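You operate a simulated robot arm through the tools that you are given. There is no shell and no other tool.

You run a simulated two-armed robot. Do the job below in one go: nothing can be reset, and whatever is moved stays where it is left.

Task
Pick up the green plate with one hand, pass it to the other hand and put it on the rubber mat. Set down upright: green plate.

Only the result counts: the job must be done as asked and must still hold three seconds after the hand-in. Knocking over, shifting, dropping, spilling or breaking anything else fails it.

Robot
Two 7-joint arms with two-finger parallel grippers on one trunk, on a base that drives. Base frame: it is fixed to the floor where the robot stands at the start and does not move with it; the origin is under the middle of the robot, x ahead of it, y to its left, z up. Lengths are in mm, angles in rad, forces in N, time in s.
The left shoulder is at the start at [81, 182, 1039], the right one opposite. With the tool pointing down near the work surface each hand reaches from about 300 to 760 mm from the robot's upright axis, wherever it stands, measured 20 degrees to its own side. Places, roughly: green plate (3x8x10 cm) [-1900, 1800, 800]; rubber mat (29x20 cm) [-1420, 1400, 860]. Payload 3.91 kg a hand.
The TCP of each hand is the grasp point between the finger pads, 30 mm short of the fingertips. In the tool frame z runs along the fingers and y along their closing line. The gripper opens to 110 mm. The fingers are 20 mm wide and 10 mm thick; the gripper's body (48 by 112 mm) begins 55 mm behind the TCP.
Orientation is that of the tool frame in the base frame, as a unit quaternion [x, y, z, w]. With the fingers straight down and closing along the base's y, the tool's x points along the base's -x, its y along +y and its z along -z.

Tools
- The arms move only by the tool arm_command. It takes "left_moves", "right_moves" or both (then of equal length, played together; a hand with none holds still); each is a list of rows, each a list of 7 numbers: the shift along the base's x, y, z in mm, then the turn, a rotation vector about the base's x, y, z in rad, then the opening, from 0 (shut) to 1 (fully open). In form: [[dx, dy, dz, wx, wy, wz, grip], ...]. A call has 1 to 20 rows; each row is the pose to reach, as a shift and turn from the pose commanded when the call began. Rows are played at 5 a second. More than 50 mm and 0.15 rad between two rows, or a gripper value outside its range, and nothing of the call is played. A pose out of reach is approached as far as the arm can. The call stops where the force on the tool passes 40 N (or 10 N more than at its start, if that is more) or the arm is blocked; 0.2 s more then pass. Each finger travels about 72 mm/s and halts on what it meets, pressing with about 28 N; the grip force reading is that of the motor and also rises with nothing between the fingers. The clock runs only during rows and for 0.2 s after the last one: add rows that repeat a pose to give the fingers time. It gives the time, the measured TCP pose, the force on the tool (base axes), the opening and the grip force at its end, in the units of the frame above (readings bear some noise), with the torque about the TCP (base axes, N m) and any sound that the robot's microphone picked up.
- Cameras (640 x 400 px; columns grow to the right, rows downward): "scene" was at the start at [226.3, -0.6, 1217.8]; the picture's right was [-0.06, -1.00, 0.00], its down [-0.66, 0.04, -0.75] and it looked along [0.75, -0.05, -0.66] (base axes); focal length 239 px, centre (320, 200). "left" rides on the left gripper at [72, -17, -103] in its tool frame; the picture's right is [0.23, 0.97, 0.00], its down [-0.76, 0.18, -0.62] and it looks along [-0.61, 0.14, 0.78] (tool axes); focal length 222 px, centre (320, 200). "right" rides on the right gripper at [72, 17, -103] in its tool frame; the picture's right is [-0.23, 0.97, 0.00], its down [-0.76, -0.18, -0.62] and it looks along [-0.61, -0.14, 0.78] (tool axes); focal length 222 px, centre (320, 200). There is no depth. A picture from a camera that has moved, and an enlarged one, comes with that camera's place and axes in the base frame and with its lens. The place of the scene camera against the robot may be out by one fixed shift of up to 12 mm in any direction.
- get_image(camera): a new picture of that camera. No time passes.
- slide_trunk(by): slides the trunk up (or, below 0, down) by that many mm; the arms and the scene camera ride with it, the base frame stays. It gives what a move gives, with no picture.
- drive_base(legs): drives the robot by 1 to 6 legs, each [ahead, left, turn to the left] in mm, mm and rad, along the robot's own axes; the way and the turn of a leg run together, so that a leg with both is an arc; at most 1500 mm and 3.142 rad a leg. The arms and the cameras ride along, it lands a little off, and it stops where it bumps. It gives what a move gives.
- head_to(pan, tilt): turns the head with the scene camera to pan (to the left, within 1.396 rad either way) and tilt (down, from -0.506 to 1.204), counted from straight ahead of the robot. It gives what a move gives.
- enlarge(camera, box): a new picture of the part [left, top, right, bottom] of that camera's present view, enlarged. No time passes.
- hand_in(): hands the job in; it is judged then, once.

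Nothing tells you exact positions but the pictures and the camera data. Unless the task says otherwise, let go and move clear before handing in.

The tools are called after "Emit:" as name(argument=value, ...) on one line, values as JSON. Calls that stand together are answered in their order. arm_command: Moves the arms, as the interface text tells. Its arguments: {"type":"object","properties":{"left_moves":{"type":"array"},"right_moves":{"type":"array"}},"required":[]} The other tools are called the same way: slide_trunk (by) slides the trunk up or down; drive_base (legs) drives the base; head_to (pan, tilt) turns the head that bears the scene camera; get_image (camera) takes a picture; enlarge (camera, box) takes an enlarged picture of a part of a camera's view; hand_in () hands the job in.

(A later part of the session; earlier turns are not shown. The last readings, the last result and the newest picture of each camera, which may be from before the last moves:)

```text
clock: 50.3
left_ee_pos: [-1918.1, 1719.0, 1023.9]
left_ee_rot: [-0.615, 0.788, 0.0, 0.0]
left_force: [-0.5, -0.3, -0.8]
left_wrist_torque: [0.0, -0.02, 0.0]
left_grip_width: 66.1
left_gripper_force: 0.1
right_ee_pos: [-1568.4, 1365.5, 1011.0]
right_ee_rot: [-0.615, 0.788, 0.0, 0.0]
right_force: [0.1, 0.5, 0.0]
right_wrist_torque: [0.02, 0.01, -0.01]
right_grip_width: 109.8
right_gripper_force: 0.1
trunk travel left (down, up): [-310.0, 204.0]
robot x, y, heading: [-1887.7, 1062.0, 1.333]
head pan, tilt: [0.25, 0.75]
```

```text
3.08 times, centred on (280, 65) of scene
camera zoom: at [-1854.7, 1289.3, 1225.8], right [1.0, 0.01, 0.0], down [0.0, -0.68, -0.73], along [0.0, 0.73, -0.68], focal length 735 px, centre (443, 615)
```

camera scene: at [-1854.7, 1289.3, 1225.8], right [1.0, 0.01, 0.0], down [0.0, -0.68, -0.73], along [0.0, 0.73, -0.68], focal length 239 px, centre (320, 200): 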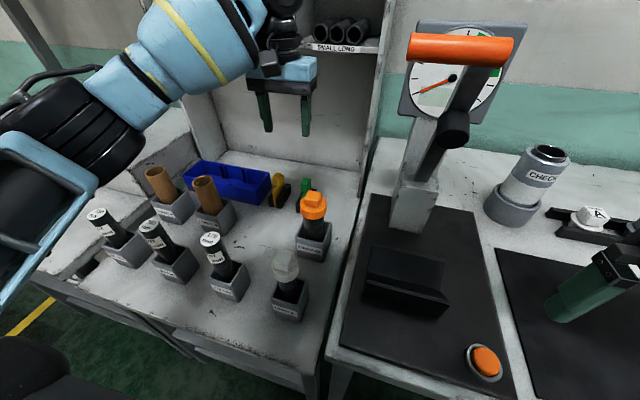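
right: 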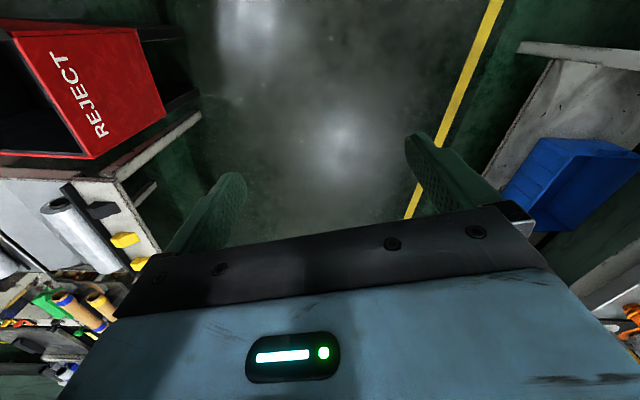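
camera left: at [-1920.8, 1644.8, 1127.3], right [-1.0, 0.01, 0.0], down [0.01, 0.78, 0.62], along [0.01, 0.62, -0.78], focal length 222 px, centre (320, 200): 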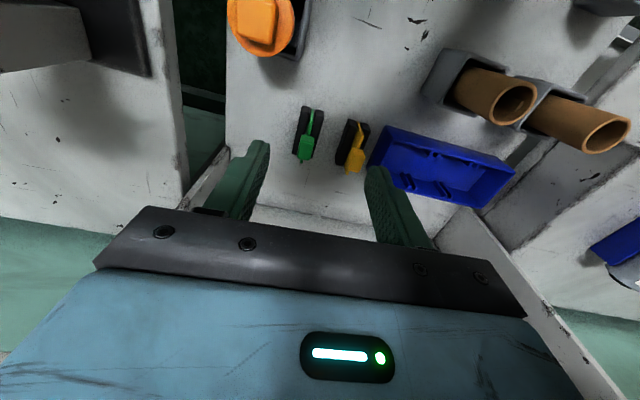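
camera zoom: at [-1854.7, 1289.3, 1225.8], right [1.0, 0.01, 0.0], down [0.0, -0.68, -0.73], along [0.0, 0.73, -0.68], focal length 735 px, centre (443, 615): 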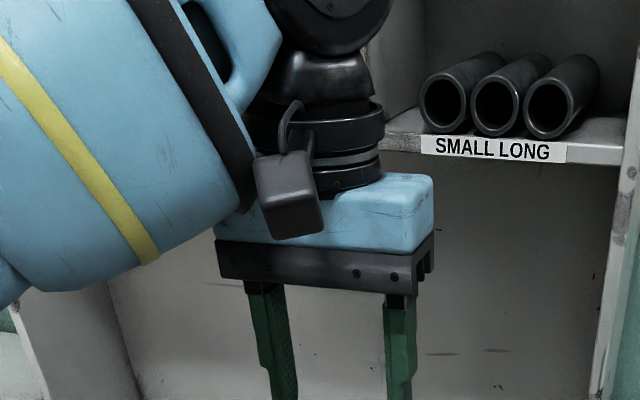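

From two left-hand views, the knob top centre comes out at about (−1898, 1798, 819), with the blade running along my forward direction, so the fingers close the right way across it. I'll bring the left hand straight above the knob at z≈905 and check alignment.

Emit:
arm_command(left_moves=[[6, 20, -35, 0, 0, 0, 0.6], [11, 40, -70, 0, 0, 0, 0.6], [15, 60, -100, 0, 0, 0, 0.6], [20, 79, -119, 0, 0, 0, 0.6], [20, 79, -119, 0, 0, 0, 0.6]])

Emit:
get_image(camera="left")

Emit:
get_image(camera="scene")

```text
clock: 51.5
left_ee_pos: [-1898.3, 1798.2, 903.1]
left_ee_rot: [-0.615, 0.788, 0.0, 0.0]
left_force: [0.2, -0.3, 0.3]
left_wrist_torque: [-0.02, 0.0, -0.03]
left_grip_width: 66.2
left_gripper_force: 0.1
right_ee_pos: [-1569.1, 1366.4, 1010.4]
right_ee_rot: [-0.616, 0.788, 0.0, 0.0]
right_force: [0.6, -0.7, 0.6]
right_wrist_torque: [0.02, -0.02, -0.02]
right_grip_width: 109.9
right_gripper_force: 0.1
trunk travel left (down, up): [-310.0, 204.0]
robot x, y, heading: [-1881.2, 1064.4, 1.333]
head pan, tilt: [0.25, 0.75]
```

```text
taken
camera left: at [-1900.6, 1723.7, 1007.7], right [-1.0, 0.01, 0.0], down [0.01, 0.78, 0.62], along [0.01, 0.62, -0.78], focal length 222 px, centre (320, 200)
```

left: 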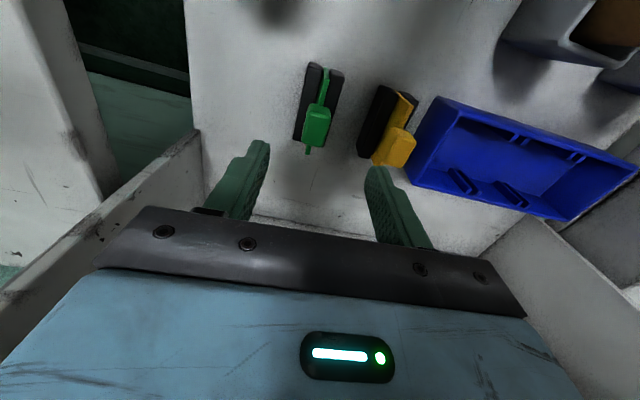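

```text
taken
camera scene: at [-1854.5, 1289.6, 1225.8], right [1.0, 0.01, 0.0], down [0.0, -0.68, -0.73], along [0.0, 0.73, -0.68], focal length 239 px, centre (320, 200)
```

scene: 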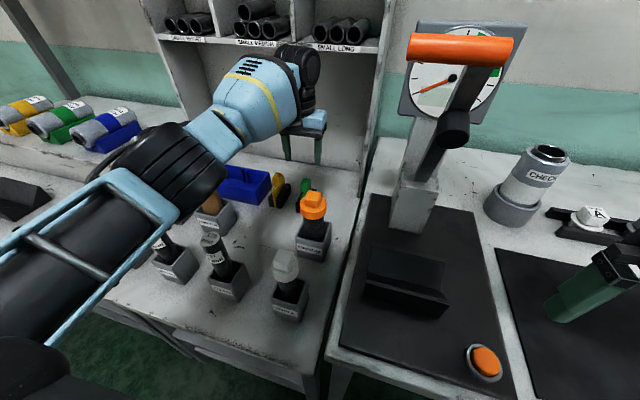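

The hand is above the knob, and the elbow is passing over the tube gauges (tube tops ≈896), so I'll watch its clearance. I'll enlarge the left view to refine the knob position.

Emit:
enlarge(camera="left", box=[280, 55, 360, 165])

Emit:
enlarge(camera="scene", box=[80, 30, 360, 230])

```text
3.64 times, centred on (320, 110) of left
camera zoom: at [-1900.6, 1723.7, 1007.7], right [-1.0, 0.01, 0.0], down [0.01, 0.78, 0.62], along [0.01, 0.62, -0.78], focal length 808 px, centre (320, 527)
```

zoom: 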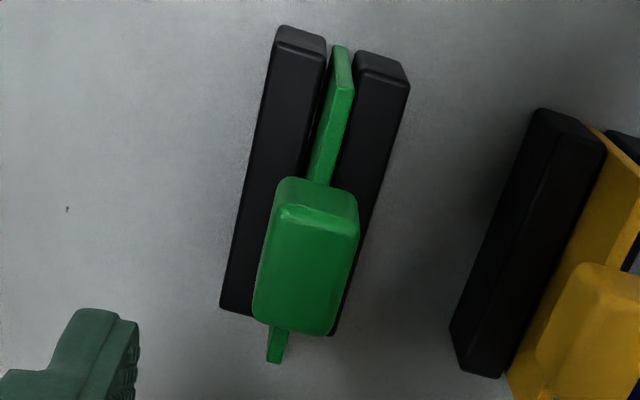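

```text
2.00 times, centred on (220, 130) of scene
camera zoom: at [-1854.5, 1289.6, 1225.8], right [1.0, 0.01, 0.0], down [0.0, -0.68, -0.73], along [0.0, 0.73, -0.68], focal length 478 px, centre (520, 340)
```

zoom: 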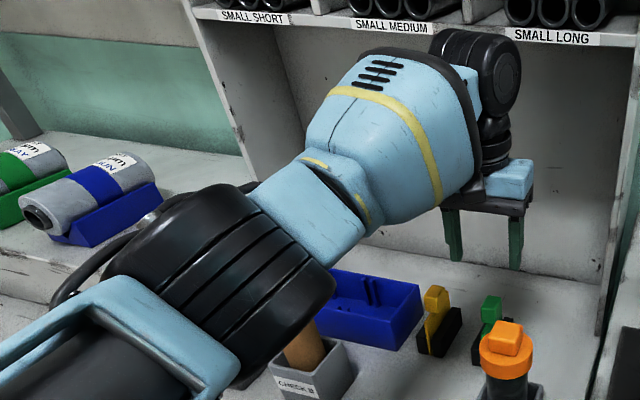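

Refined estimate: knob top centre (−1897, 1796, 821), knob about 22 mm wide and 27 mm tall, aligned with the gripper. I'll descend partway to z≈850 and check both the alignment and the elbow clearance.

Emit:
arm_command(left_moves=[[1, -2, -25, 0, 0, 0, 0.6], [1, -2, -53, 0, 0, 0, 0.6], [1, -2, -53, 0, 0, 0, 0.6]])

Emit:
get_image(camera="left")

Emit:
get_image(camera="scene")

```text
clock: 52.3
left_ee_pos: [-1897.4, 1795.4, 851.2]
left_ee_rot: [-0.617, 0.787, 0.001, 0.001]
left_force: [-0.2, -0.6, -0.8]
left_wrist_torque: [0.02, 0.02, 0.01]
left_grip_width: 65.8
left_gripper_force: 0.0
right_ee_pos: [-1567.7, 1364.7, 1011.8]
right_ee_rot: [-0.616, 0.788, 0.0, -0.001]
right_force: [0.5, -0.1, -0.2]
right_wrist_torque: [0.0, 0.0, 0.02]
right_grip_width: 109.9
right_gripper_force: 0.1
trunk travel left (down, up): [-310.0, 204.0]
robot x, y, heading: [-1887.1, 1064.9, 1.325]
head pan, tilt: [0.25, 0.75]
```

```text
taken
camera left: at [-1899.1, 1721.2, 954.4], right [-1.0, 0.01, 0.0], down [0.01, 0.78, 0.62], along [0.01, 0.62, -0.78], focal length 222 px, centre (320, 200)
```

left: 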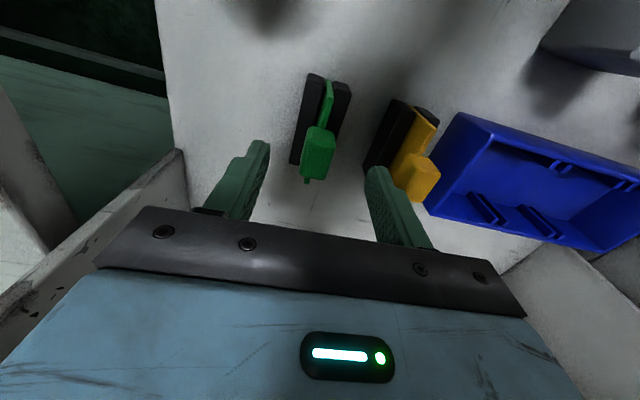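

```text
taken
camera scene: at [-1854.1, 1289.5, 1225.8], right [1.0, 0.01, 0.0], down [0.0, -0.68, -0.73], along [0.0, 0.73, -0.68], focal length 239 px, centre (320, 200)
```

scene: 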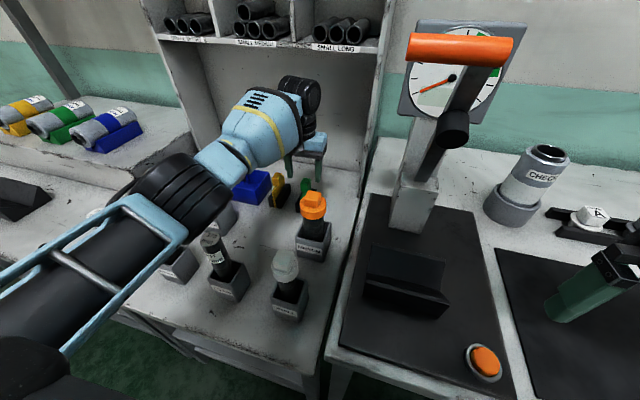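

The elbow stays roughly 60 mm above the tube gauges. I'll check the knob between the fingers in close-up.

Emit:
enlarge(camera="left", box=[270, 60, 370, 200])

```text
2.86 times, centred on (320, 130) of left
camera zoom: at [-1899.1, 1721.2, 954.4], right [-1.0, 0.01, 0.0], down [0.01, 0.78, 0.62], along [0.01, 0.62, -0.78], focal length 635 px, centre (320, 400)
```

zoom: 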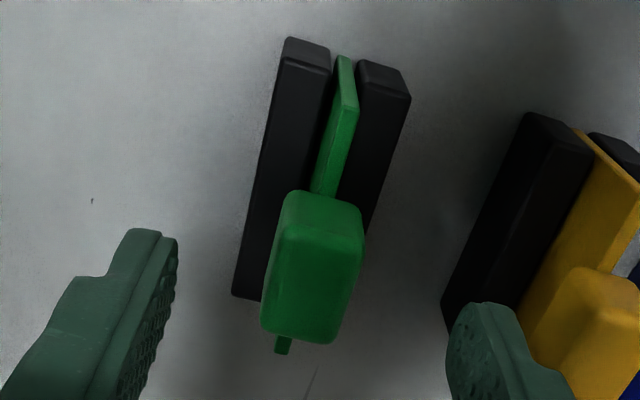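

The knob sits centred between the open fingers to within about 2 mm. I'll go down to z≈811 with a small correction and check for contact.

Emit:
arm_command(left_moves=[[1, -1, -15, 0, 0, 0, 0.6], [1.5, -1, -30, 0, 0, 0, 0.6], [1.5, -1, -40, 0, 0, 0, 0.6], [1.5, -1, -40, 0, 0, 0, 0.6]])

Emit:
get_image(camera="left")

Emit:
enlarge(camera="left", box=[240, 80, 400, 220])

Emit:
get_image(camera="scene")

```text
clock: 53.3
left_ee_pos: [-1896.3, 1794.3, 812.3]
left_ee_rot: [-0.616, 0.787, 0.0, 0.001]
left_force: [0.7, 0.4, -0.1]
left_wrist_torque: [0.01, -0.03, 0.0]
left_grip_width: 66.2
left_gripper_force: 0.0
right_ee_pos: [-1568.1, 1366.0, 1009.6]
right_ee_rot: [-0.615, 0.788, 0.0, 0.001]
right_force: [0.5, 0.0, -0.2]
right_wrist_torque: [0.02, -0.02, 0.01]
right_grip_width: 110.0
right_gripper_force: 0.0
trunk travel left (down, up): [-310.0, 204.0]
robot x, y, heading: [-1888.5, 1065.8, 1.326]
head pan, tilt: [0.25, 0.75]
```

```text
taken
camera left: at [-1898.0, 1720.4, 914.9], right [-1.0, 0.01, 0.0], down [0.01, 0.78, 0.62], along [0.01, 0.62, -0.78], focal length 222 px, centre (320, 200)
```

left: 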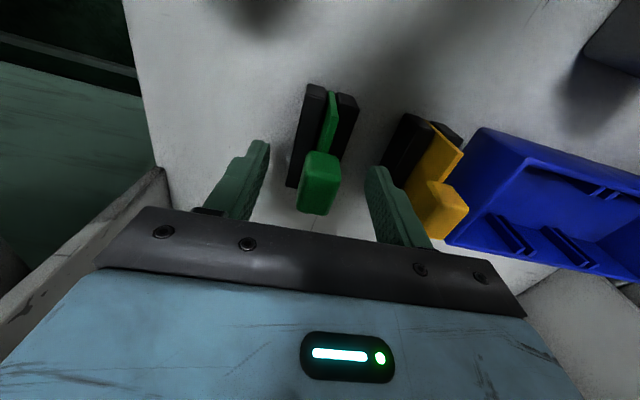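

```text
2.86 times, centred on (320, 150) of left
camera zoom: at [-1898.0, 1720.4, 914.9], right [-1.0, 0.01, 0.0], down [0.01, 0.78, 0.62], along [0.01, 0.62, -0.78], focal length 635 px, centre (320, 343)
```

zoom: 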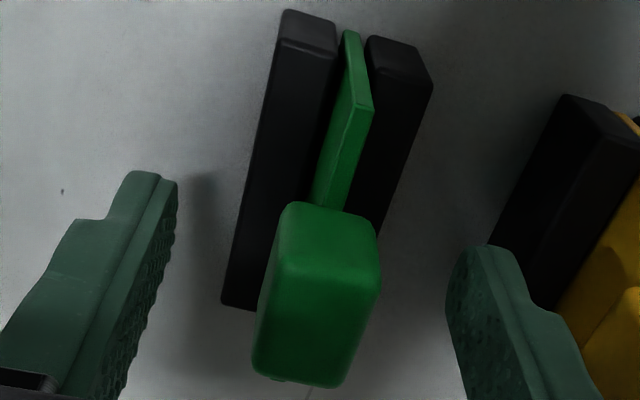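

```text
taken
camera scene: at [-1854.1, 1289.6, 1225.7], right [1.0, 0.01, 0.0], down [0.0, -0.68, -0.73], along [0.0, 0.73, -0.68], focal length 239 px, centre (320, 200)
```

scene: 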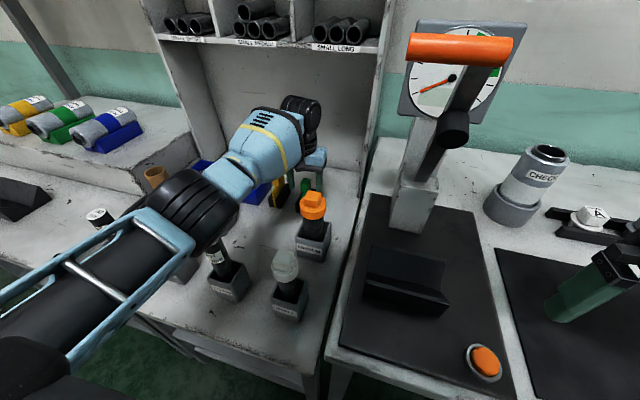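

The knob is centred between the pads at the right height with no contact force. I'll close the left gripper on it.

Emit:
arm_command(left_moves=[[0, 0, 0, 0, 0, 0, 0.3], [0, 0, 0, 0, 0, 0, 0], [0, 0, 0, 0, 0, 0, 0], [0, 0, 0, 0, 0, 0, 0]])

Emit:
enlarge(camera="left", box=[240, 80, 400, 220])

```text
clock: 54.3
left_ee_pos: [-1895.6, 1793.7, 811.5]
left_ee_rot: [-0.616, 0.788, 0.001, 0.001]
left_force: [0.3, 0.3, 0.1]
left_wrist_torque: [-0.03, -0.02, 0.0]
left_grip_width: 21.2
left_gripper_force: 28.0
right_ee_pos: [-1567.2, 1365.4, 1010.5]
right_ee_rot: [-0.616, 0.788, 0.0, 0.001]
right_force: [0.2, 0.8, -0.4]
right_wrist_torque: [-0.02, -0.02, 0.0]
right_grip_width: 109.9
right_gripper_force: 0.1
trunk travel left (down, up): [-310.0, 204.0]
robot x, y, heading: [-1886.2, 1061.7, 1.327]
head pan, tilt: [0.25, 0.75]
```

```text
2.86 times, centred on (320, 150) of left
camera zoom: at [-1898.1, 1720.4, 915.0], right [-1.0, 0.01, 0.0], down [0.01, 0.78, 0.62], along [0.01, 0.62, -0.78], focal length 635 px, centre (320, 343)
```

zoom: 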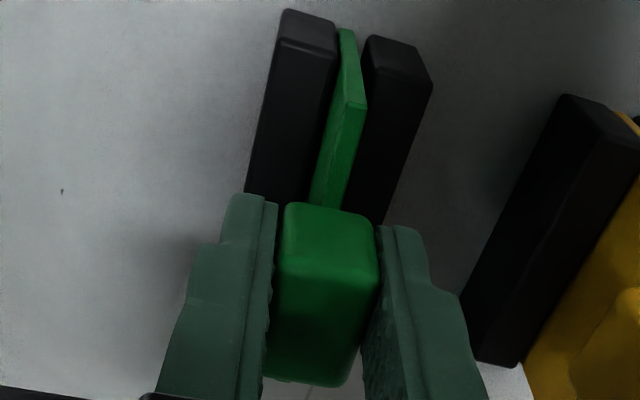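

The knob is gripped firmly (21.2 mm, 28 N). I'll lift straight up slowly until the blade is clear of its holder, then further while easing back from the rack.

Emit:
arm_command(left_moves=[[0, 0, 10, 0, 0, 0, 0], [0, 0, 25, 0, 0, 0, 0], [0, 0, 45, 0, 0, 0, 0], [0, 0, 70, 0, 0, 0, 0], [0, 0, 95, 0, 0, 0, 0], [0, 0, 95, 0, 0, 0, 0]])

Emit:
get_image(camera="left")

Emit:
get_image(camera="scene")

```text
clock: 55.7
left_ee_pos: [-1896.1, 1794.8, 906.8]
left_ee_rot: [-0.617, 0.787, 0.0, -0.001]
left_force: [0.3, 0.2, -0.9]
left_wrist_torque: [0.03, 0.0, -0.03]
left_grip_width: 21.4
left_gripper_force: 28.3
right_ee_pos: [-1568.3, 1366.0, 1011.4]
right_ee_rot: [-0.616, 0.788, -0.001, 0.0]
right_force: [1.3, -0.3, -0.2]
right_wrist_torque: [0.02, -0.03, -0.03]
right_grip_width: 110.3
right_gripper_force: 0.0
trunk travel left (down, up): [-310.0, 204.0]
robot x, y, heading: [-1885.0, 1061.4, 1.327]
head pan, tilt: [0.25, 0.75]
```

```text
taken
camera left: at [-1898.4, 1720.2, 1010.1], right [-1.0, 0.01, 0.0], down [0.01, 0.78, 0.62], along [0.01, 0.62, -0.78], focal length 222 px, centre (320, 200)
```

left: 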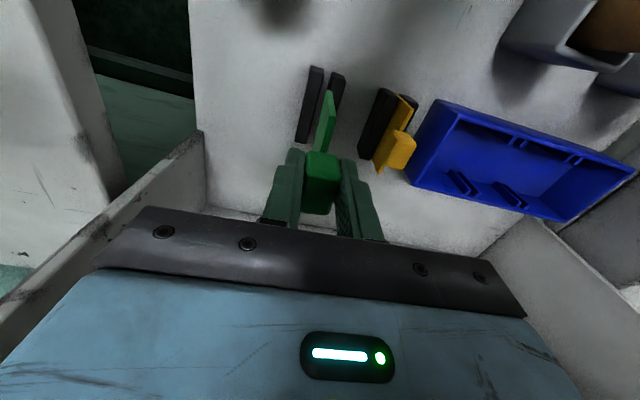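

```text
taken
camera scene: at [-1854.1, 1289.9, 1225.7], right [1.0, 0.01, 0.0], down [0.0, -0.68, -0.73], along [0.0, 0.73, -0.68], focal length 239 px, centre (320, 200)
```

scene: 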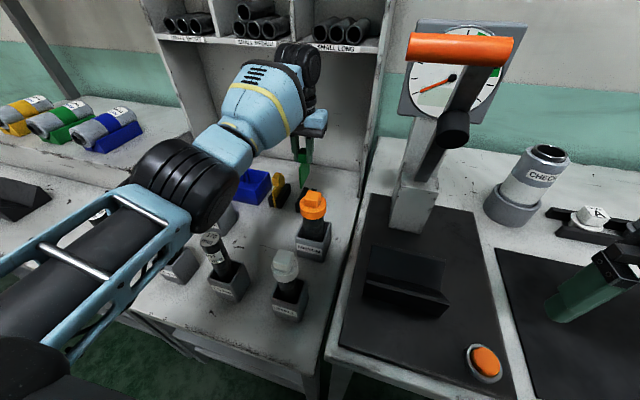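

The plate is out of its holder and hanging cleanly from the left hand, with the neighbours undisturbed. I'll raise it further and pull the hand back toward me.

Emit:
arm_command(left_moves=[[-3, -10, 40, 0, 0, 0, 0], [-7, -28, 80, 0, 0, 0, 0], [-12, -50, 120, 0, 0, 0, 0], [-22, -90, 143, 0, 0, 0, 0], [-34, -130, 143, 0, 0, 0, 0], [-46, -172, 143, 0, 0, 0, 0], [-60, -213, 143, 0, 0, 0, 0], [-74, -254, 143, 0, 0, 0, 0], [-87, -295, 143, 0, 0, 0, 0], [-87, -295, 143, 0, 0, 0, 0]])

Emit:
get_image(camera="scene")

```text
clock: 57.9
left_ee_pos: [-1982.7, 1499.0, 1048.6]
left_ee_rot: [-0.616, 0.787, 0.0, 0.0]
left_force: [0.3, -0.1, -0.3]
left_wrist_torque: [0.01, 0.0, 0.01]
left_grip_width: 21.5
left_gripper_force: 28.2
right_ee_pos: [-1567.1, 1366.6, 1010.7]
right_ee_rot: [-0.616, 0.788, 0.0, 0.0]
right_force: [-0.5, 0.4, 0.5]
right_wrist_torque: [0.01, 0.04, 0.03]
right_grip_width: 110.0
right_gripper_force: 0.1
trunk travel left (down, up): [-310.0, 204.0]
robot x, y, heading: [-1883.6, 1064.4, 1.329]
head pan, tilt: [0.25, 0.75]
```

```text
taken
camera scene: at [-1853.8, 1290.0, 1225.6], right [1.0, 0.01, 0.0], down [0.0, -0.68, -0.73], along [0.0, 0.73, -0.68], focal length 239 px, centre (320, 200)
```

scene: 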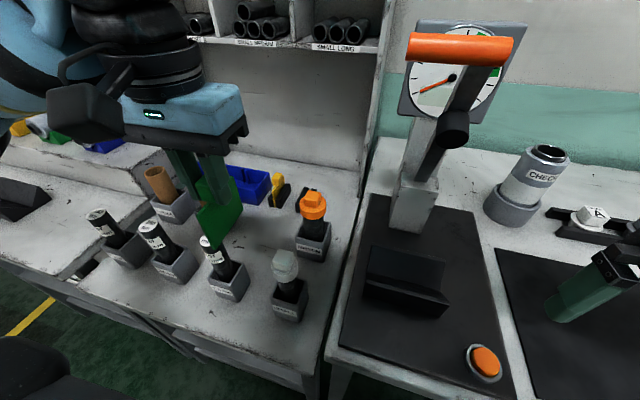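

The plate hangs safely from the left hand. I'll drive back 400 mm into open space and 150 mm right, away from the press, for the handover.

Emit:
drive_base(legs=[[-400, 0, 0], [0, -150, 0]])

Emit:
head_to(pan=0.0, tilt=0.7)

Emit:
get_image(camera="scene")

```text
clock: 62.0
left_ee_pos: [-1935.7, 1073.0, 1050.2]
left_ee_rot: [-0.616, 0.788, 0.001, -0.001]
left_force: [-0.3, 0.0, -0.4]
left_wrist_torque: [-0.01, 0.01, 0.02]
left_grip_width: 21.6
left_gripper_force: 28.2
right_ee_pos: [-1518.8, 938.4, 1010.7]
right_ee_rot: [-0.616, 0.788, 0.0, 0.001]
right_force: [0.9, 0.7, 0.3]
right_wrist_torque: [0.03, 0.01, 0.0]
right_grip_width: 109.8
right_gripper_force: 0.1
trunk travel left (down, up): [-310.0, 204.0]
robot x, y, heading: [-1836.7, 638.2, 1.326]
head pan, tilt: [0.25, 0.75]
```

```text
clock: 62.7
left_ee_pos: [-1935.9, 1073.8, 1049.1]
left_ee_rot: [-0.616, 0.788, -0.001, -0.001]
left_force: [-0.4, 0.2, -1.2]
left_wrist_torque: [0.0, -0.03, -0.03]
left_grip_width: 21.1
left_gripper_force: 28.1
right_ee_pos: [-1520.2, 938.9, 1011.4]
right_ee_rot: [-0.616, 0.788, 0.0, 0.001]
right_force: [0.9, -0.2, -0.5]
right_wrist_torque: [-0.01, 0.02, -0.02]
right_grip_width: 110.0
right_gripper_force: 0.0
trunk travel left (down, up): [-310.0, 204.0]
robot x, y, heading: [-1834.0, 633.6, 1.329]
head pan, tilt: [0.0, 0.7]
```

```text
taken
camera scene: at [-1785.4, 862.2, 1230.0], right [0.97, -0.24, 0.0], down [-0.16, -0.63, -0.76], along [0.18, 0.74, -0.64], focal length 239 px, centre (320, 200)
```

scene: 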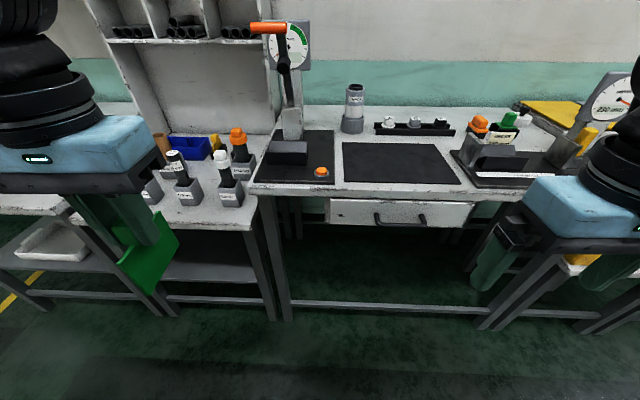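

I'm in open space with a good view of the bench. Next I'll bring the left hand toward the middle while turning it 90° clockwise, so the blade lies sideways and its free end faces my right hand.

Emit:
arm_command(left_moves=[[12, -2, 0, 0, 0, -0.131, 0], [24, -3, 0, 0, 0, -0.262, 0], [36, -4, 0, 0, 0, -0.393, 0], [48, -5, 0, 0, 0, -0.524, 0], [60, -6, 0, 0, 0, -0.655, 0], [72, -8, 0, 0, 0, -0.785, 0], [84, -9, 0, 0, 0, -0.916, 0], [96, -10, 0, 0, 0, -1.047, 0], [108, -11, 0, 0, 0, -1.178, 0], [120, -12, 0, 0, 0, -1.309, 0], [132, -14, 0, 0, 0, -1.44, 0], [144, -15, 0, 0, 0, -1.571, 0], [144, -15, 0, 0, 0, -1.571, 0]])

Emit:
get_image(camera="scene")

Emit:
get_image(camera="left")

```text
clock: 65.5
left_ee_pos: [-1792.6, 1058.4, 1050.2]
left_ee_rot: [0.123, 0.992, 0.0, 0.0]
left_force: [0.6, -0.3, -0.4]
left_wrist_torque: [-0.02, 0.01, 0.05]
left_grip_width: 21.2
left_gripper_force: 28.0
right_ee_pos: [-1519.4, 938.7, 1010.5]
right_ee_rot: [-0.616, 0.788, 0.0, 0.0]
right_force: [-0.1, -0.1, 0.3]
right_wrist_torque: [0.04, -0.02, -0.02]
right_grip_width: 109.9
right_gripper_force: 0.0
trunk travel left (down, up): [-310.0, 204.0]
robot x, y, heading: [-1837.6, 639.3, 1.329]
head pan, tilt: [0.0, 0.7]
```

```text
taken
camera scene: at [-1785.5, 862.2, 1230.0], right [0.97, -0.24, 0.0], down [-0.16, -0.62, -0.76], along [0.19, 0.74, -0.64], focal length 239 px, centre (320, 200)
```

scene: 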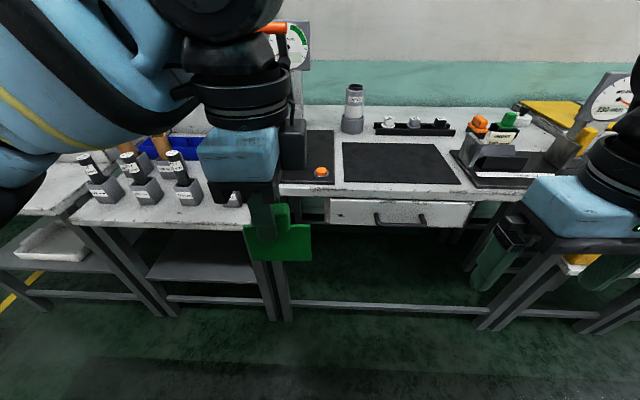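

```text
taken
camera left: at [-1866.9, 1059.4, 1153.3], right [0.02, 1.0, 0.0], down [0.78, -0.01, 0.62], along [0.62, -0.01, -0.78], focal length 222 px, centre (320, 200)
```

left: 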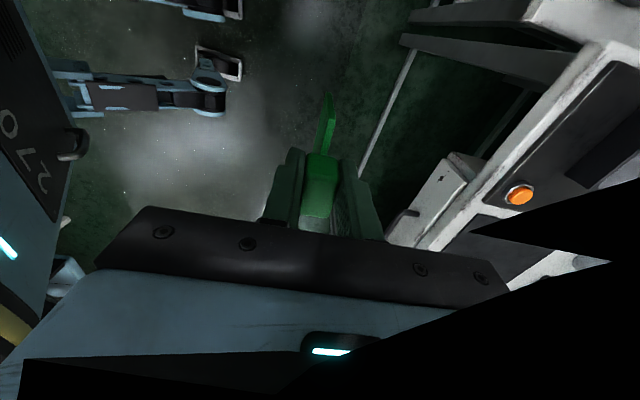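

The left hand turned fully and the blade now faces sideways with its free end toward my right. I'll take a close look at the plate before bringing in the right hand.

Emit:
enlarge(camera="scene", box=[220, 170, 340, 280])

Emit:
enlarge(camera="left", box=[250, 80, 400, 240])

Emit:
get_image(camera="right")

```text
3.64 times, centred on (280, 225) of scene
camera zoom: at [-1785.5, 862.2, 1230.0], right [0.97, -0.24, 0.0], down [-0.16, -0.62, -0.76], along [0.19, 0.74, -0.64], focal length 868 px, centre (466, 109)
```

zoom: 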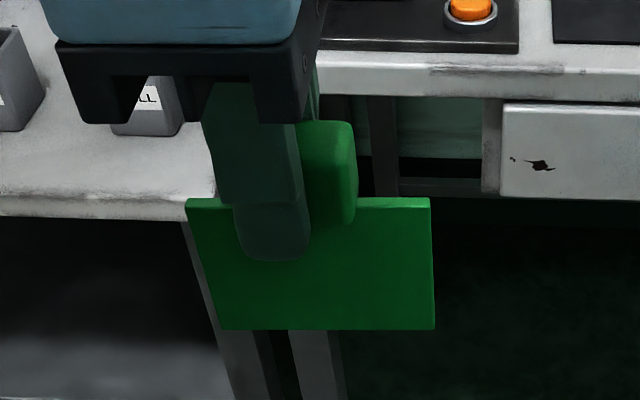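

```text
2.50 times, centred on (325, 160) of left
camera zoom: at [-1866.9, 1059.4, 1153.3], right [0.02, 1.0, 0.0], down [0.78, -0.01, 0.62], along [0.62, -0.01, -0.78], focal length 555 px, centre (308, 300)
```

zoom: 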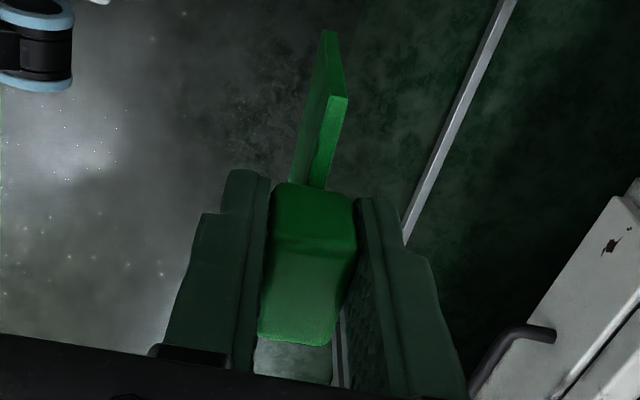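

```text
taken
camera right: at [-1554.4, 871.8, 1113.1], right [-0.89, 0.46, 0.0], down [0.36, 0.7, 0.62], along [0.28, 0.55, -0.78], focal length 222 px, centre (320, 200)
```

right: 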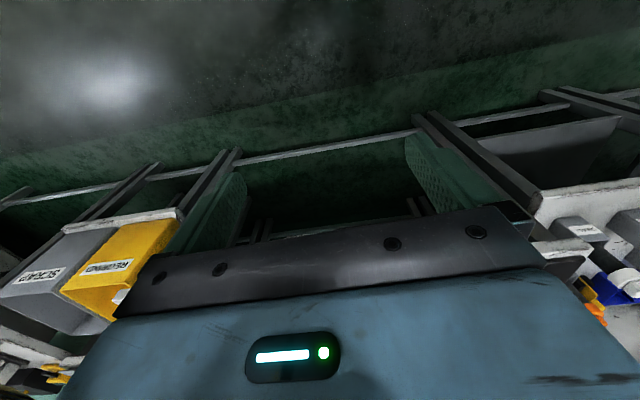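

The blade spans about 76 mm × 67 mm, hanging from z≈1034 down to ≈967, with its right edge about 43 mm right of the left TCP. I'll turn the right hand 90° counter-clockwise at a safe distance to face it.

Emit:
arm_command(right_moves=[[-2, 5, 9, 0, 0, 0.131, 1], [-3, 9, 18, 0, 0, 0.262, 1], [-5, 14, 28, 0, 0, 0.393, 1], [-7, 18, 37, 0, 0, 0.524, 1], [-9, 23, 46, 0, 0, 0.655, 0.9], [-10, 27, 55, 0, 0, 0.785, 0.8], [-12, 32, 64, 0, 0, 0.916, 0.7], [-14, 36, 73, 0, 0, 1.047, 0.6], [-15, 41, 83, 0, 0, 1.178, 0.55], [-17, 45, 92, 0, 0, 1.309, 0.5], [-19, 50, 101, 0, 0, 1.44, 0.5], [-20, 54, 110, 0, 0, 1.571, 0.5], [-20, 54, 110, 0, 0, 1.571, 0.5]])

Emit:
get_image(camera="scene")

Emit:
get_image(camera="right")

```text
clock: 68.3
left_ee_pos: [-1791.9, 1057.9, 1049.8]
left_ee_rot: [0.122, 0.993, 0.0, -0.001]
left_force: [1.2, -0.1, -0.9]
left_wrist_torque: [0.0, -0.01, 0.02]
left_grip_width: 21.1
left_gripper_force: 27.4
right_ee_pos: [-1540.2, 992.1, 1121.0]
right_ee_rot: [0.993, -0.121, 0.0, 0.0]
right_force: [-0.3, 0.2, 0.5]
right_wrist_torque: [0.01, 0.0, -0.01]
right_grip_width: 54.6
right_gripper_force: 0.0
trunk travel left (down, up): [-310.0, 204.0]
robot x, y, heading: [-1836.8, 637.4, 1.324]
head pan, tilt: [0.0, 0.7]
```

```text
taken
camera scene: at [-1785.1, 862.2, 1230.0], right [0.97, -0.24, 0.0], down [-0.16, -0.62, -0.76], along [0.19, 0.74, -0.64], focal length 239 px, centre (320, 200)
```

scene: 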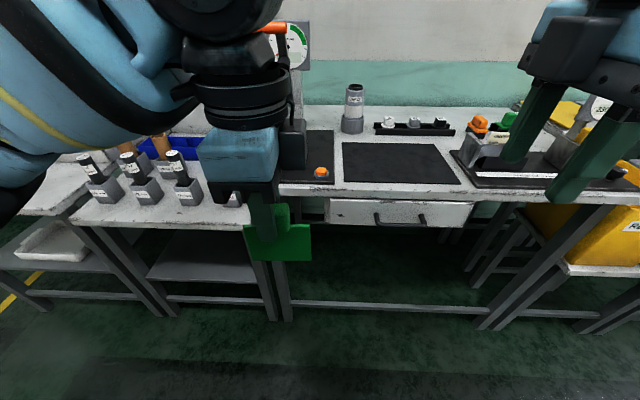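

```text
taken
camera right: at [-1473.9, 958.1, 1223.3], right [-0.45, -0.89, 0.0], down [-0.7, 0.36, 0.62], along [-0.56, 0.28, -0.78], focal length 222 px, centre (320, 200)
```

right: 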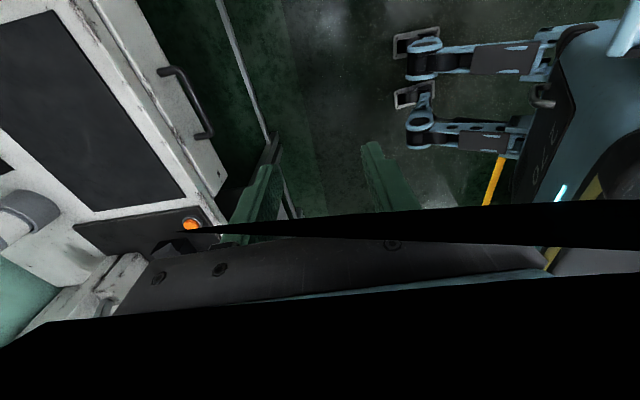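

The right hand has turned well. I'll tilt it 40° so its fingers point left and down, then bring it to a pre-grasp point about 130 mm short of the blade.

Emit:
arm_command(right_moves=[[0, 0, 0, 0.0336, 0.1355, 0, 0.5], [0, 0, 0, 0.0671, 0.271, 0, 0.5], [0, 0, 0, 0.1007, 0.4066, 0, 0.5], [0, 0, 0, 0.1342, 0.5421, 0, 0.5], [0, 0, 0, 0.1678, 0.6776, 0, 0.5], [-36, 10, -4, 0.1678, 0.6776, 0, 0.5], [-72, 20, -7, 0.1678, 0.6776, 0, 0.5], [-108, 30, -11, 0.1678, 0.6776, 0, 0.5], [-142, 39, -14, 0.1678, 0.6776, 0, 0.5], [-142, 39, -14, 0.1678, 0.6776, 0, 0.5]])

Emit:
get_image(camera="scene")

Emit:
get_image(camera="right")

```text
clock: 70.5
left_ee_pos: [-1791.3, 1058.1, 1050.9]
left_ee_rot: [0.122, 0.993, 0.0, 0.0]
left_force: [0.3, -0.1, -0.3]
left_wrist_torque: [-0.01, 0.03, 0.0]
left_grip_width: 21.3
left_gripper_force: 28.6
right_ee_pos: [-1682.6, 1030.1, 1106.7]
right_ee_rot: [0.932, -0.115, -0.34, -0.041]
right_force: [-0.2, 0.4, -0.2]
right_wrist_torque: [-0.04, 0.07, -0.04]
right_grip_width: 54.8
right_gripper_force: 0.1
trunk travel left (down, up): [-310.0, 204.0]
robot x, y, heading: [-1834.0, 636.7, 1.324]
head pan, tilt: [0.0, 0.7]
```

```text
taken
camera scene: at [-1784.7, 862.0, 1230.0], right [0.97, -0.24, 0.0], down [-0.16, -0.62, -0.77], along [0.19, 0.74, -0.64], focal length 239 px, centre (320, 200)
```

scene: 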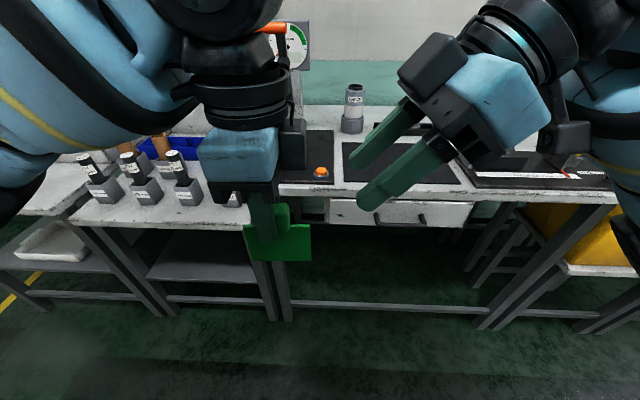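

```text
taken
camera right: at [-1568.1, 984.0, 1138.1], right [-0.4, -0.9, 0.15], down [-0.13, 0.22, 0.97], along [-0.9, 0.37, -0.21], focal length 222 px, centre (320, 200)
```

right: 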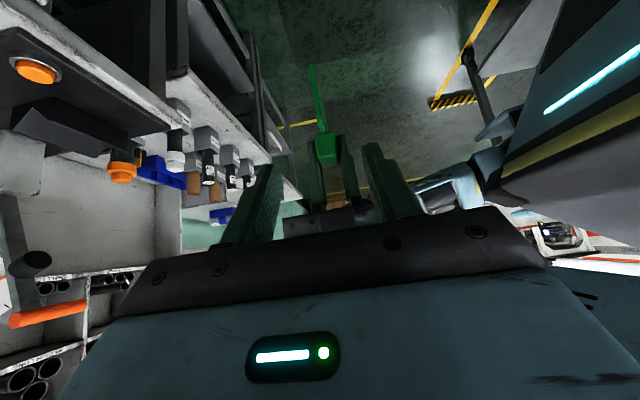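

The right hand points at the blade, which shows edge-on between its fingers in the right camera. I'll enlarge to check the lateral alignment.

Emit:
enlarge(camera="right", box=[240, 50, 420, 220])

Emit:
enlarge(camera="scene", box=[220, 20, 480, 280])

```text
2.35 times, centred on (330, 135) of right
camera zoom: at [-1568.1, 984.0, 1138.1], right [-0.4, -0.9, 0.15], down [-0.13, 0.22, 0.97], along [-0.9, 0.37, -0.21], focal length 523 px, centre (296, 353)
```

zoom: 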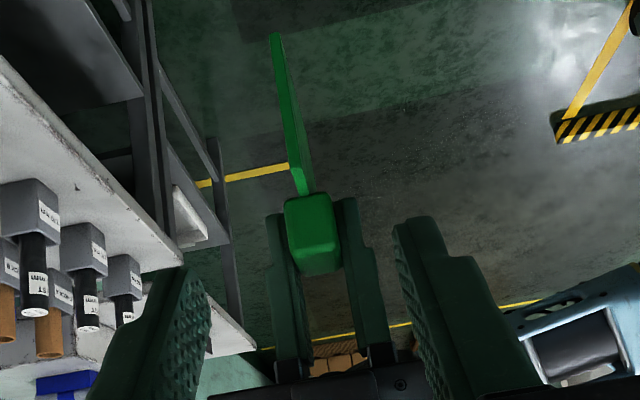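

```text
1.54 times, centred on (350, 150) of scene
camera zoom: at [-1784.7, 862.0, 1230.0], right [0.97, -0.24, 0.0], down [-0.16, -0.62, -0.77], along [0.19, 0.74, -0.64], focal length 367 px, centre (274, 277)
```

zoom: 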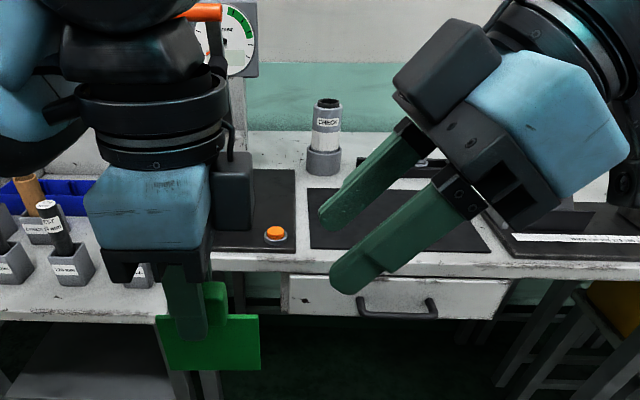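

The blade lines up to within about 1 mm, and its bottom edge is about 92 mm below the left TCP. Both grippers have boxes on their facing sides, so I'll tilt the right hand slightly more (45°) for clearance and move partway in.

Emit:
arm_command(right_moves=[[1.8, 0.6, -27.9, 0.0209, 0.0845, 0, 0.5], [-15.4, 4.9, -45.6, 0.0209, 0.0845, 0, 0.5], [-32.5, 9.1, -63.3, 0.0209, 0.0845, 0, 0.5], [-32.5, 9.1, -63.3, 0.0209, 0.0845, 0, 0.5]])

Emit:
get_image(camera="scene")

Emit:
enlarge(camera="right", box=[240, 30, 420, 220])

```text
clock: 71.5
left_ee_pos: [-1791.9, 1058.3, 1050.2]
left_ee_rot: [0.122, 0.993, 0.0, 0.0]
left_force: [-0.2, 0.0, -1.1]
left_wrist_torque: [0.0, 0.01, 0.0]
left_grip_width: 21.0
left_gripper_force: 28.0
right_ee_pos: [-1713.8, 1040.4, 1044.0]
right_ee_rot: [0.917, -0.113, -0.38, -0.046]
right_force: [0.0, -0.4, -0.5]
right_wrist_torque: [0.0, 0.01, 0.04]
right_grip_width: 55.1
right_gripper_force: 0.0
trunk travel left (down, up): [-310.0, 204.0]
robot x, y, heading: [-1838.1, 637.5, 1.325]
head pan, tilt: [0.0, 0.7]
```

```text
taken
camera scene: at [-1785.2, 862.1, 1230.0], right [0.97, -0.24, 0.0], down [-0.16, -0.62, -0.77], along [0.19, 0.74, -0.64], focal length 239 px, centre (320, 200)
```

scene: 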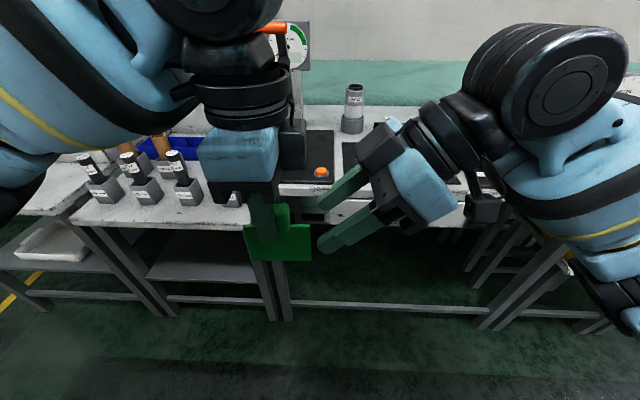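

```text
2.11 times, centred on (330, 125) of right
camera zoom: at [-1598.2, 993.1, 1064.3], right [-0.39, -0.91, 0.16], down [-0.05, 0.2, 0.98], along [-0.92, 0.38, -0.12], focal length 468 px, centre (299, 358)
```

zoom: 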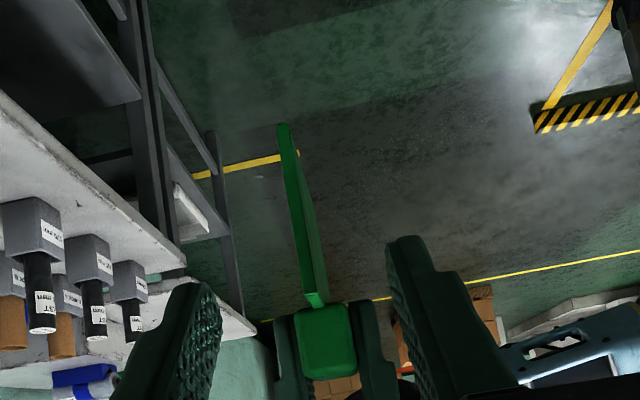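

Everything matches my prediction to within 2 mm. I'll move the last 60 mm along the finger direction with a 1.5 mm correction, and check before closing.

Emit:
arm_command(right_moves=[[-17.5, 2.8, -17.7, 0, 0, 0, 0.5], [-31.3, 6.1, -31.8, 0, 0, 0, 0.5], [-41.6, 8.7, -42.4, 0, 0, 0, 0.5], [-41.6, 8.7, -42.4, 0, 0, 0, 0.5]])

Emit:
enlarge(camera="scene", box=[180, 80, 480, 290])

Emit:
enlarge(camera="right", box=[240, 80, 420, 230])

```text
clock: 72.5
left_ee_pos: [-1793.0, 1059.0, 1050.5]
left_ee_rot: [0.122, 0.992, 0.0, 0.001]
left_force: [-0.1, -0.7, -1.3]
left_wrist_torque: [-0.01, -0.01, 0.02]
left_grip_width: 21.1
left_gripper_force: 28.4
right_ee_pos: [-1756.0, 1049.4, 1001.4]
right_ee_rot: [0.917, -0.113, -0.38, -0.045]
right_force: [-0.6, 0.0, 0.4]
right_wrist_torque: [0.01, 0.0, 0.0]
right_grip_width: 54.8
right_gripper_force: 0.0
trunk travel left (down, up): [-310.0, 204.0]
robot x, y, heading: [-1838.7, 634.6, 1.328]
head pan, tilt: [0.0, 0.7]
```

```text
1.90 times, centred on (330, 185) of scene
camera zoom: at [-1785.1, 862.1, 1230.0], right [0.97, -0.24, 0.0], down [-0.16, -0.62, -0.76], along [0.19, 0.74, -0.64], focal length 455 px, centre (301, 229)
```

zoom: 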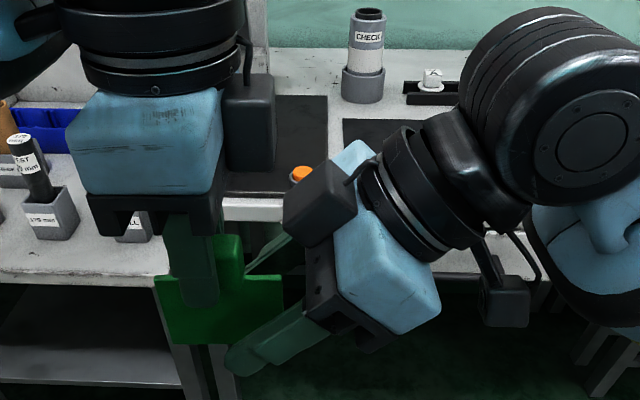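

```text
2.67 times, centred on (330, 155) of right
camera zoom: at [-1639.8, 1002.1, 1021.8], right [-0.39, -0.91, 0.16], down [-0.05, 0.2, 0.98], along [-0.92, 0.37, -0.12], focal length 592 px, centre (293, 320)
```

zoom: 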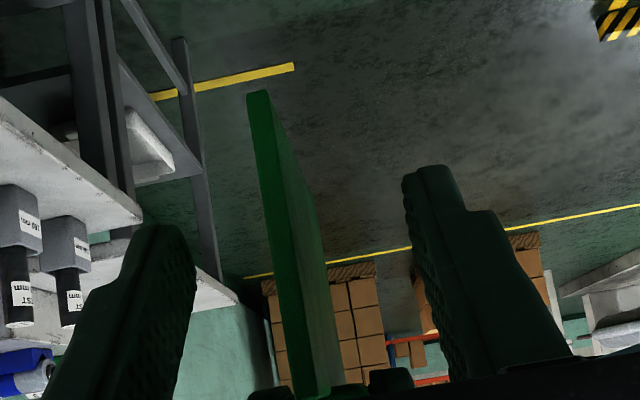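

The blade is between the right fingers with clear gaps between the two hands. I'll close the right gripper while the left keeps holding.

Emit:
arm_command(right_moves=[[0, 0, 0, 0, 0, 0, 0.25], [0, 0, 0, 0, 0, 0, 0], [0, 0, 0, 0, 0, 0, 0], [0, 0, 0, 0, 0, 0, 0], [0, 0, 0, 0, 0, 0, 0]])

Emit:
enlarge(camera="scene", box=[180, 80, 480, 290])

Emit:
enlarge(camera="right", box=[240, 80, 420, 230])

```text
clock: 73.7
left_ee_pos: [-1791.2, 1057.9, 1050.4]
left_ee_rot: [0.122, 0.993, 0.0, 0.001]
left_force: [1.7, 1.9, -0.1]
left_wrist_torque: [0.06, 0.01, 0.08]
left_grip_width: 21.4
left_gripper_force: 28.2
right_ee_pos: [-1756.4, 1050.0, 1001.8]
right_ee_rot: [0.917, -0.113, -0.38, -0.046]
right_force: [-1.3, -3.0, 0.4]
right_wrist_torque: [0.01, -0.1, 0.01]
right_grip_width: 4.4
right_gripper_force: 28.0
trunk travel left (down, up): [-310.0, 204.0]
robot x, y, heading: [-1836.2, 639.0, 1.325]
head pan, tilt: [0.0, 0.7]
```

```text
1.90 times, centred on (330, 185) of scene
camera zoom: at [-1785.2, 862.2, 1230.0], right [0.97, -0.24, 0.0], down [-0.16, -0.62, -0.76], along [0.19, 0.74, -0.64], focal length 455 px, centre (301, 229)
```

zoom: 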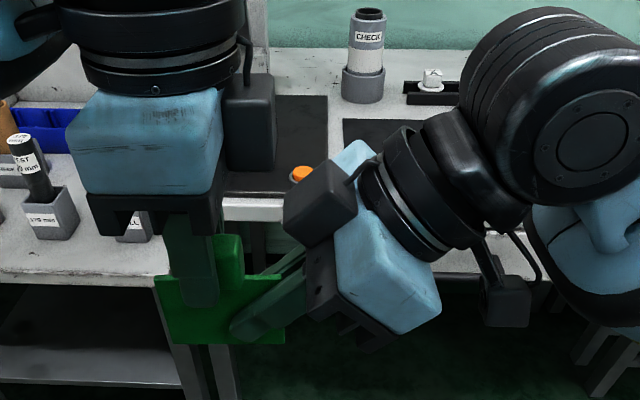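

```text
2.67 times, centred on (330, 155) of right
camera zoom: at [-1639.8, 1002.0, 1021.9], right [-0.39, -0.91, 0.16], down [-0.05, 0.2, 0.98], along [-0.92, 0.37, -0.12], focal length 592 px, centre (293, 320)
```

zoom: 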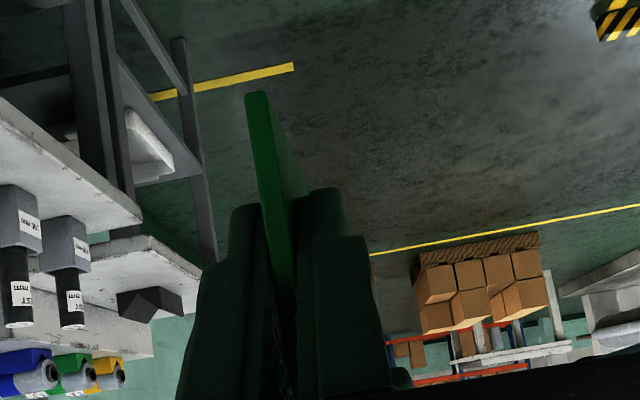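

The right gripper holds the blade (4.4 mm, 28 N) low on its right half. Now I'll open the left gripper and raise it straight up off the knob.

Emit:
arm_command(left_moves=[[0, 0, 0, 0, 0, 0, 0.25], [0, 0, 0, 0, 0, 0, 0.45], [0, 0, 0, 0, 0, 0, 0.45], [0, 0, 0, 0, 0, 0, 0.45]])

Emit:
enlarge(camera="scene", box=[180, 80, 480, 290])

Emit:
get_image(camera="left")

```text
clock: 74.7
left_ee_pos: [-1791.1, 1058.7, 1050.4]
left_ee_rot: [0.122, 0.993, 0.001, 0.0]
left_force: [0.9, 0.6, -0.5]
left_wrist_torque: [0.01, 0.02, 0.0]
left_grip_width: 49.5
left_gripper_force: 0.0
right_ee_pos: [-1755.5, 1048.6, 1001.3]
right_ee_rot: [0.917, -0.114, -0.379, -0.046]
right_force: [-0.5, 0.1, 0.1]
right_wrist_torque: [0.01, -0.01, -0.02]
right_grip_width: 4.2
right_gripper_force: 27.9
trunk travel left (down, up): [-310.0, 204.0]
robot x, y, heading: [-1837.3, 640.1, 1.323]
head pan, tilt: [0.0, 0.7]
```

```text
1.90 times, centred on (330, 185) of scene
camera zoom: at [-1785.2, 862.2, 1230.0], right [0.97, -0.24, 0.0], down [-0.16, -0.62, -0.76], along [0.19, 0.74, -0.64], focal length 455 px, centre (301, 229)
```

zoom: 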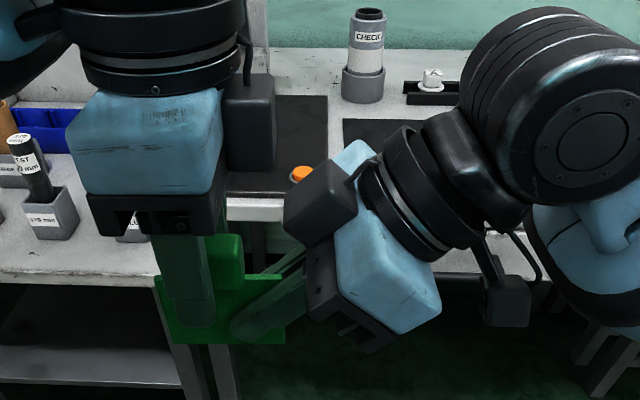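

```text
taken
camera left: at [-1866.8, 1059.2, 1153.4], right [0.02, 1.0, 0.0], down [0.78, -0.01, 0.62], along [0.62, -0.01, -0.78], focal length 222 px, centre (320, 200)
```

left: 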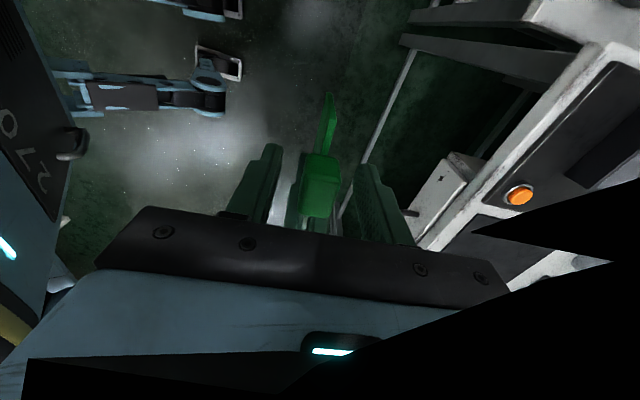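

The right hand carries the plate alone and it did not slip. I'll raise the left hand clear and move it away to the left.

Emit:
arm_command(left_moves=[[0, 0, 15, 0, 0, 0, 0.45], [0, 0, 40, 0, 0, 0, 0.45], [0, 0, 75, 0, 0, 0, 0.45], [0, 0, 110, 0, 0, 0, 0.45], [-40, 10, 120, 0, 0, 0, 0.45], [-80, 20, 120, 0, 0, 0, 0.45], [-120, 30, 120, 0, 0, 0, 0.45], [-160, 40, 120, 0, 0, 0, 0.45], [-200, 40, 120, 0, 0, 0, 0.45], [-200, 40, 120, 0, 0, 0, 0.45]])

Emit:
get_image(camera="scene")

Emit:
enlarge(camera="scene", box=[220, 110, 400, 280])

```text
clock: 76.9
left_ee_pos: [-1991.7, 1099.8, 1168.5]
left_ee_rot: [0.121, 0.993, 0.0, 0.0]
left_force: [0.6, -0.6, 0.1]
left_wrist_torque: [-0.02, 0.01, -0.02]
left_grip_width: 49.6
left_gripper_force: 0.1
right_ee_pos: [-1755.9, 1048.6, 1001.4]
right_ee_rot: [0.917, -0.113, -0.38, -0.046]
right_force: [-0.1, -0.1, 0.0]
right_wrist_torque: [-0.01, -0.02, 0.01]
right_grip_width: 4.2
right_gripper_force: 28.0
trunk travel left (down, up): [-310.0, 204.0]
robot x, y, heading: [-1838.4, 638.0, 1.327]
head pan, tilt: [0.0, 0.7]
```

```text
taken
camera scene: at [-1784.5, 862.5, 1229.9], right [0.97, -0.24, 0.0], down [-0.16, -0.63, -0.76], along [0.18, 0.74, -0.64], focal length 239 px, centre (320, 200)
```

scene: 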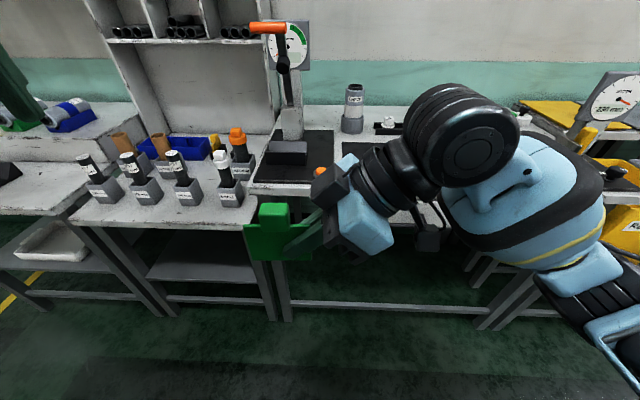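

```text
2.35 times, centred on (310, 195) of scene
camera zoom: at [-1784.5, 862.5, 1229.9], right [0.97, -0.24, 0.0], down [-0.16, -0.63, -0.76], along [0.18, 0.74, -0.64], focal length 562 px, centre (344, 212)
```

zoom: 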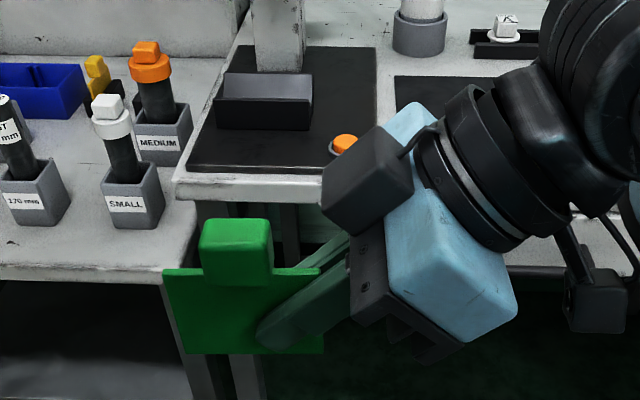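

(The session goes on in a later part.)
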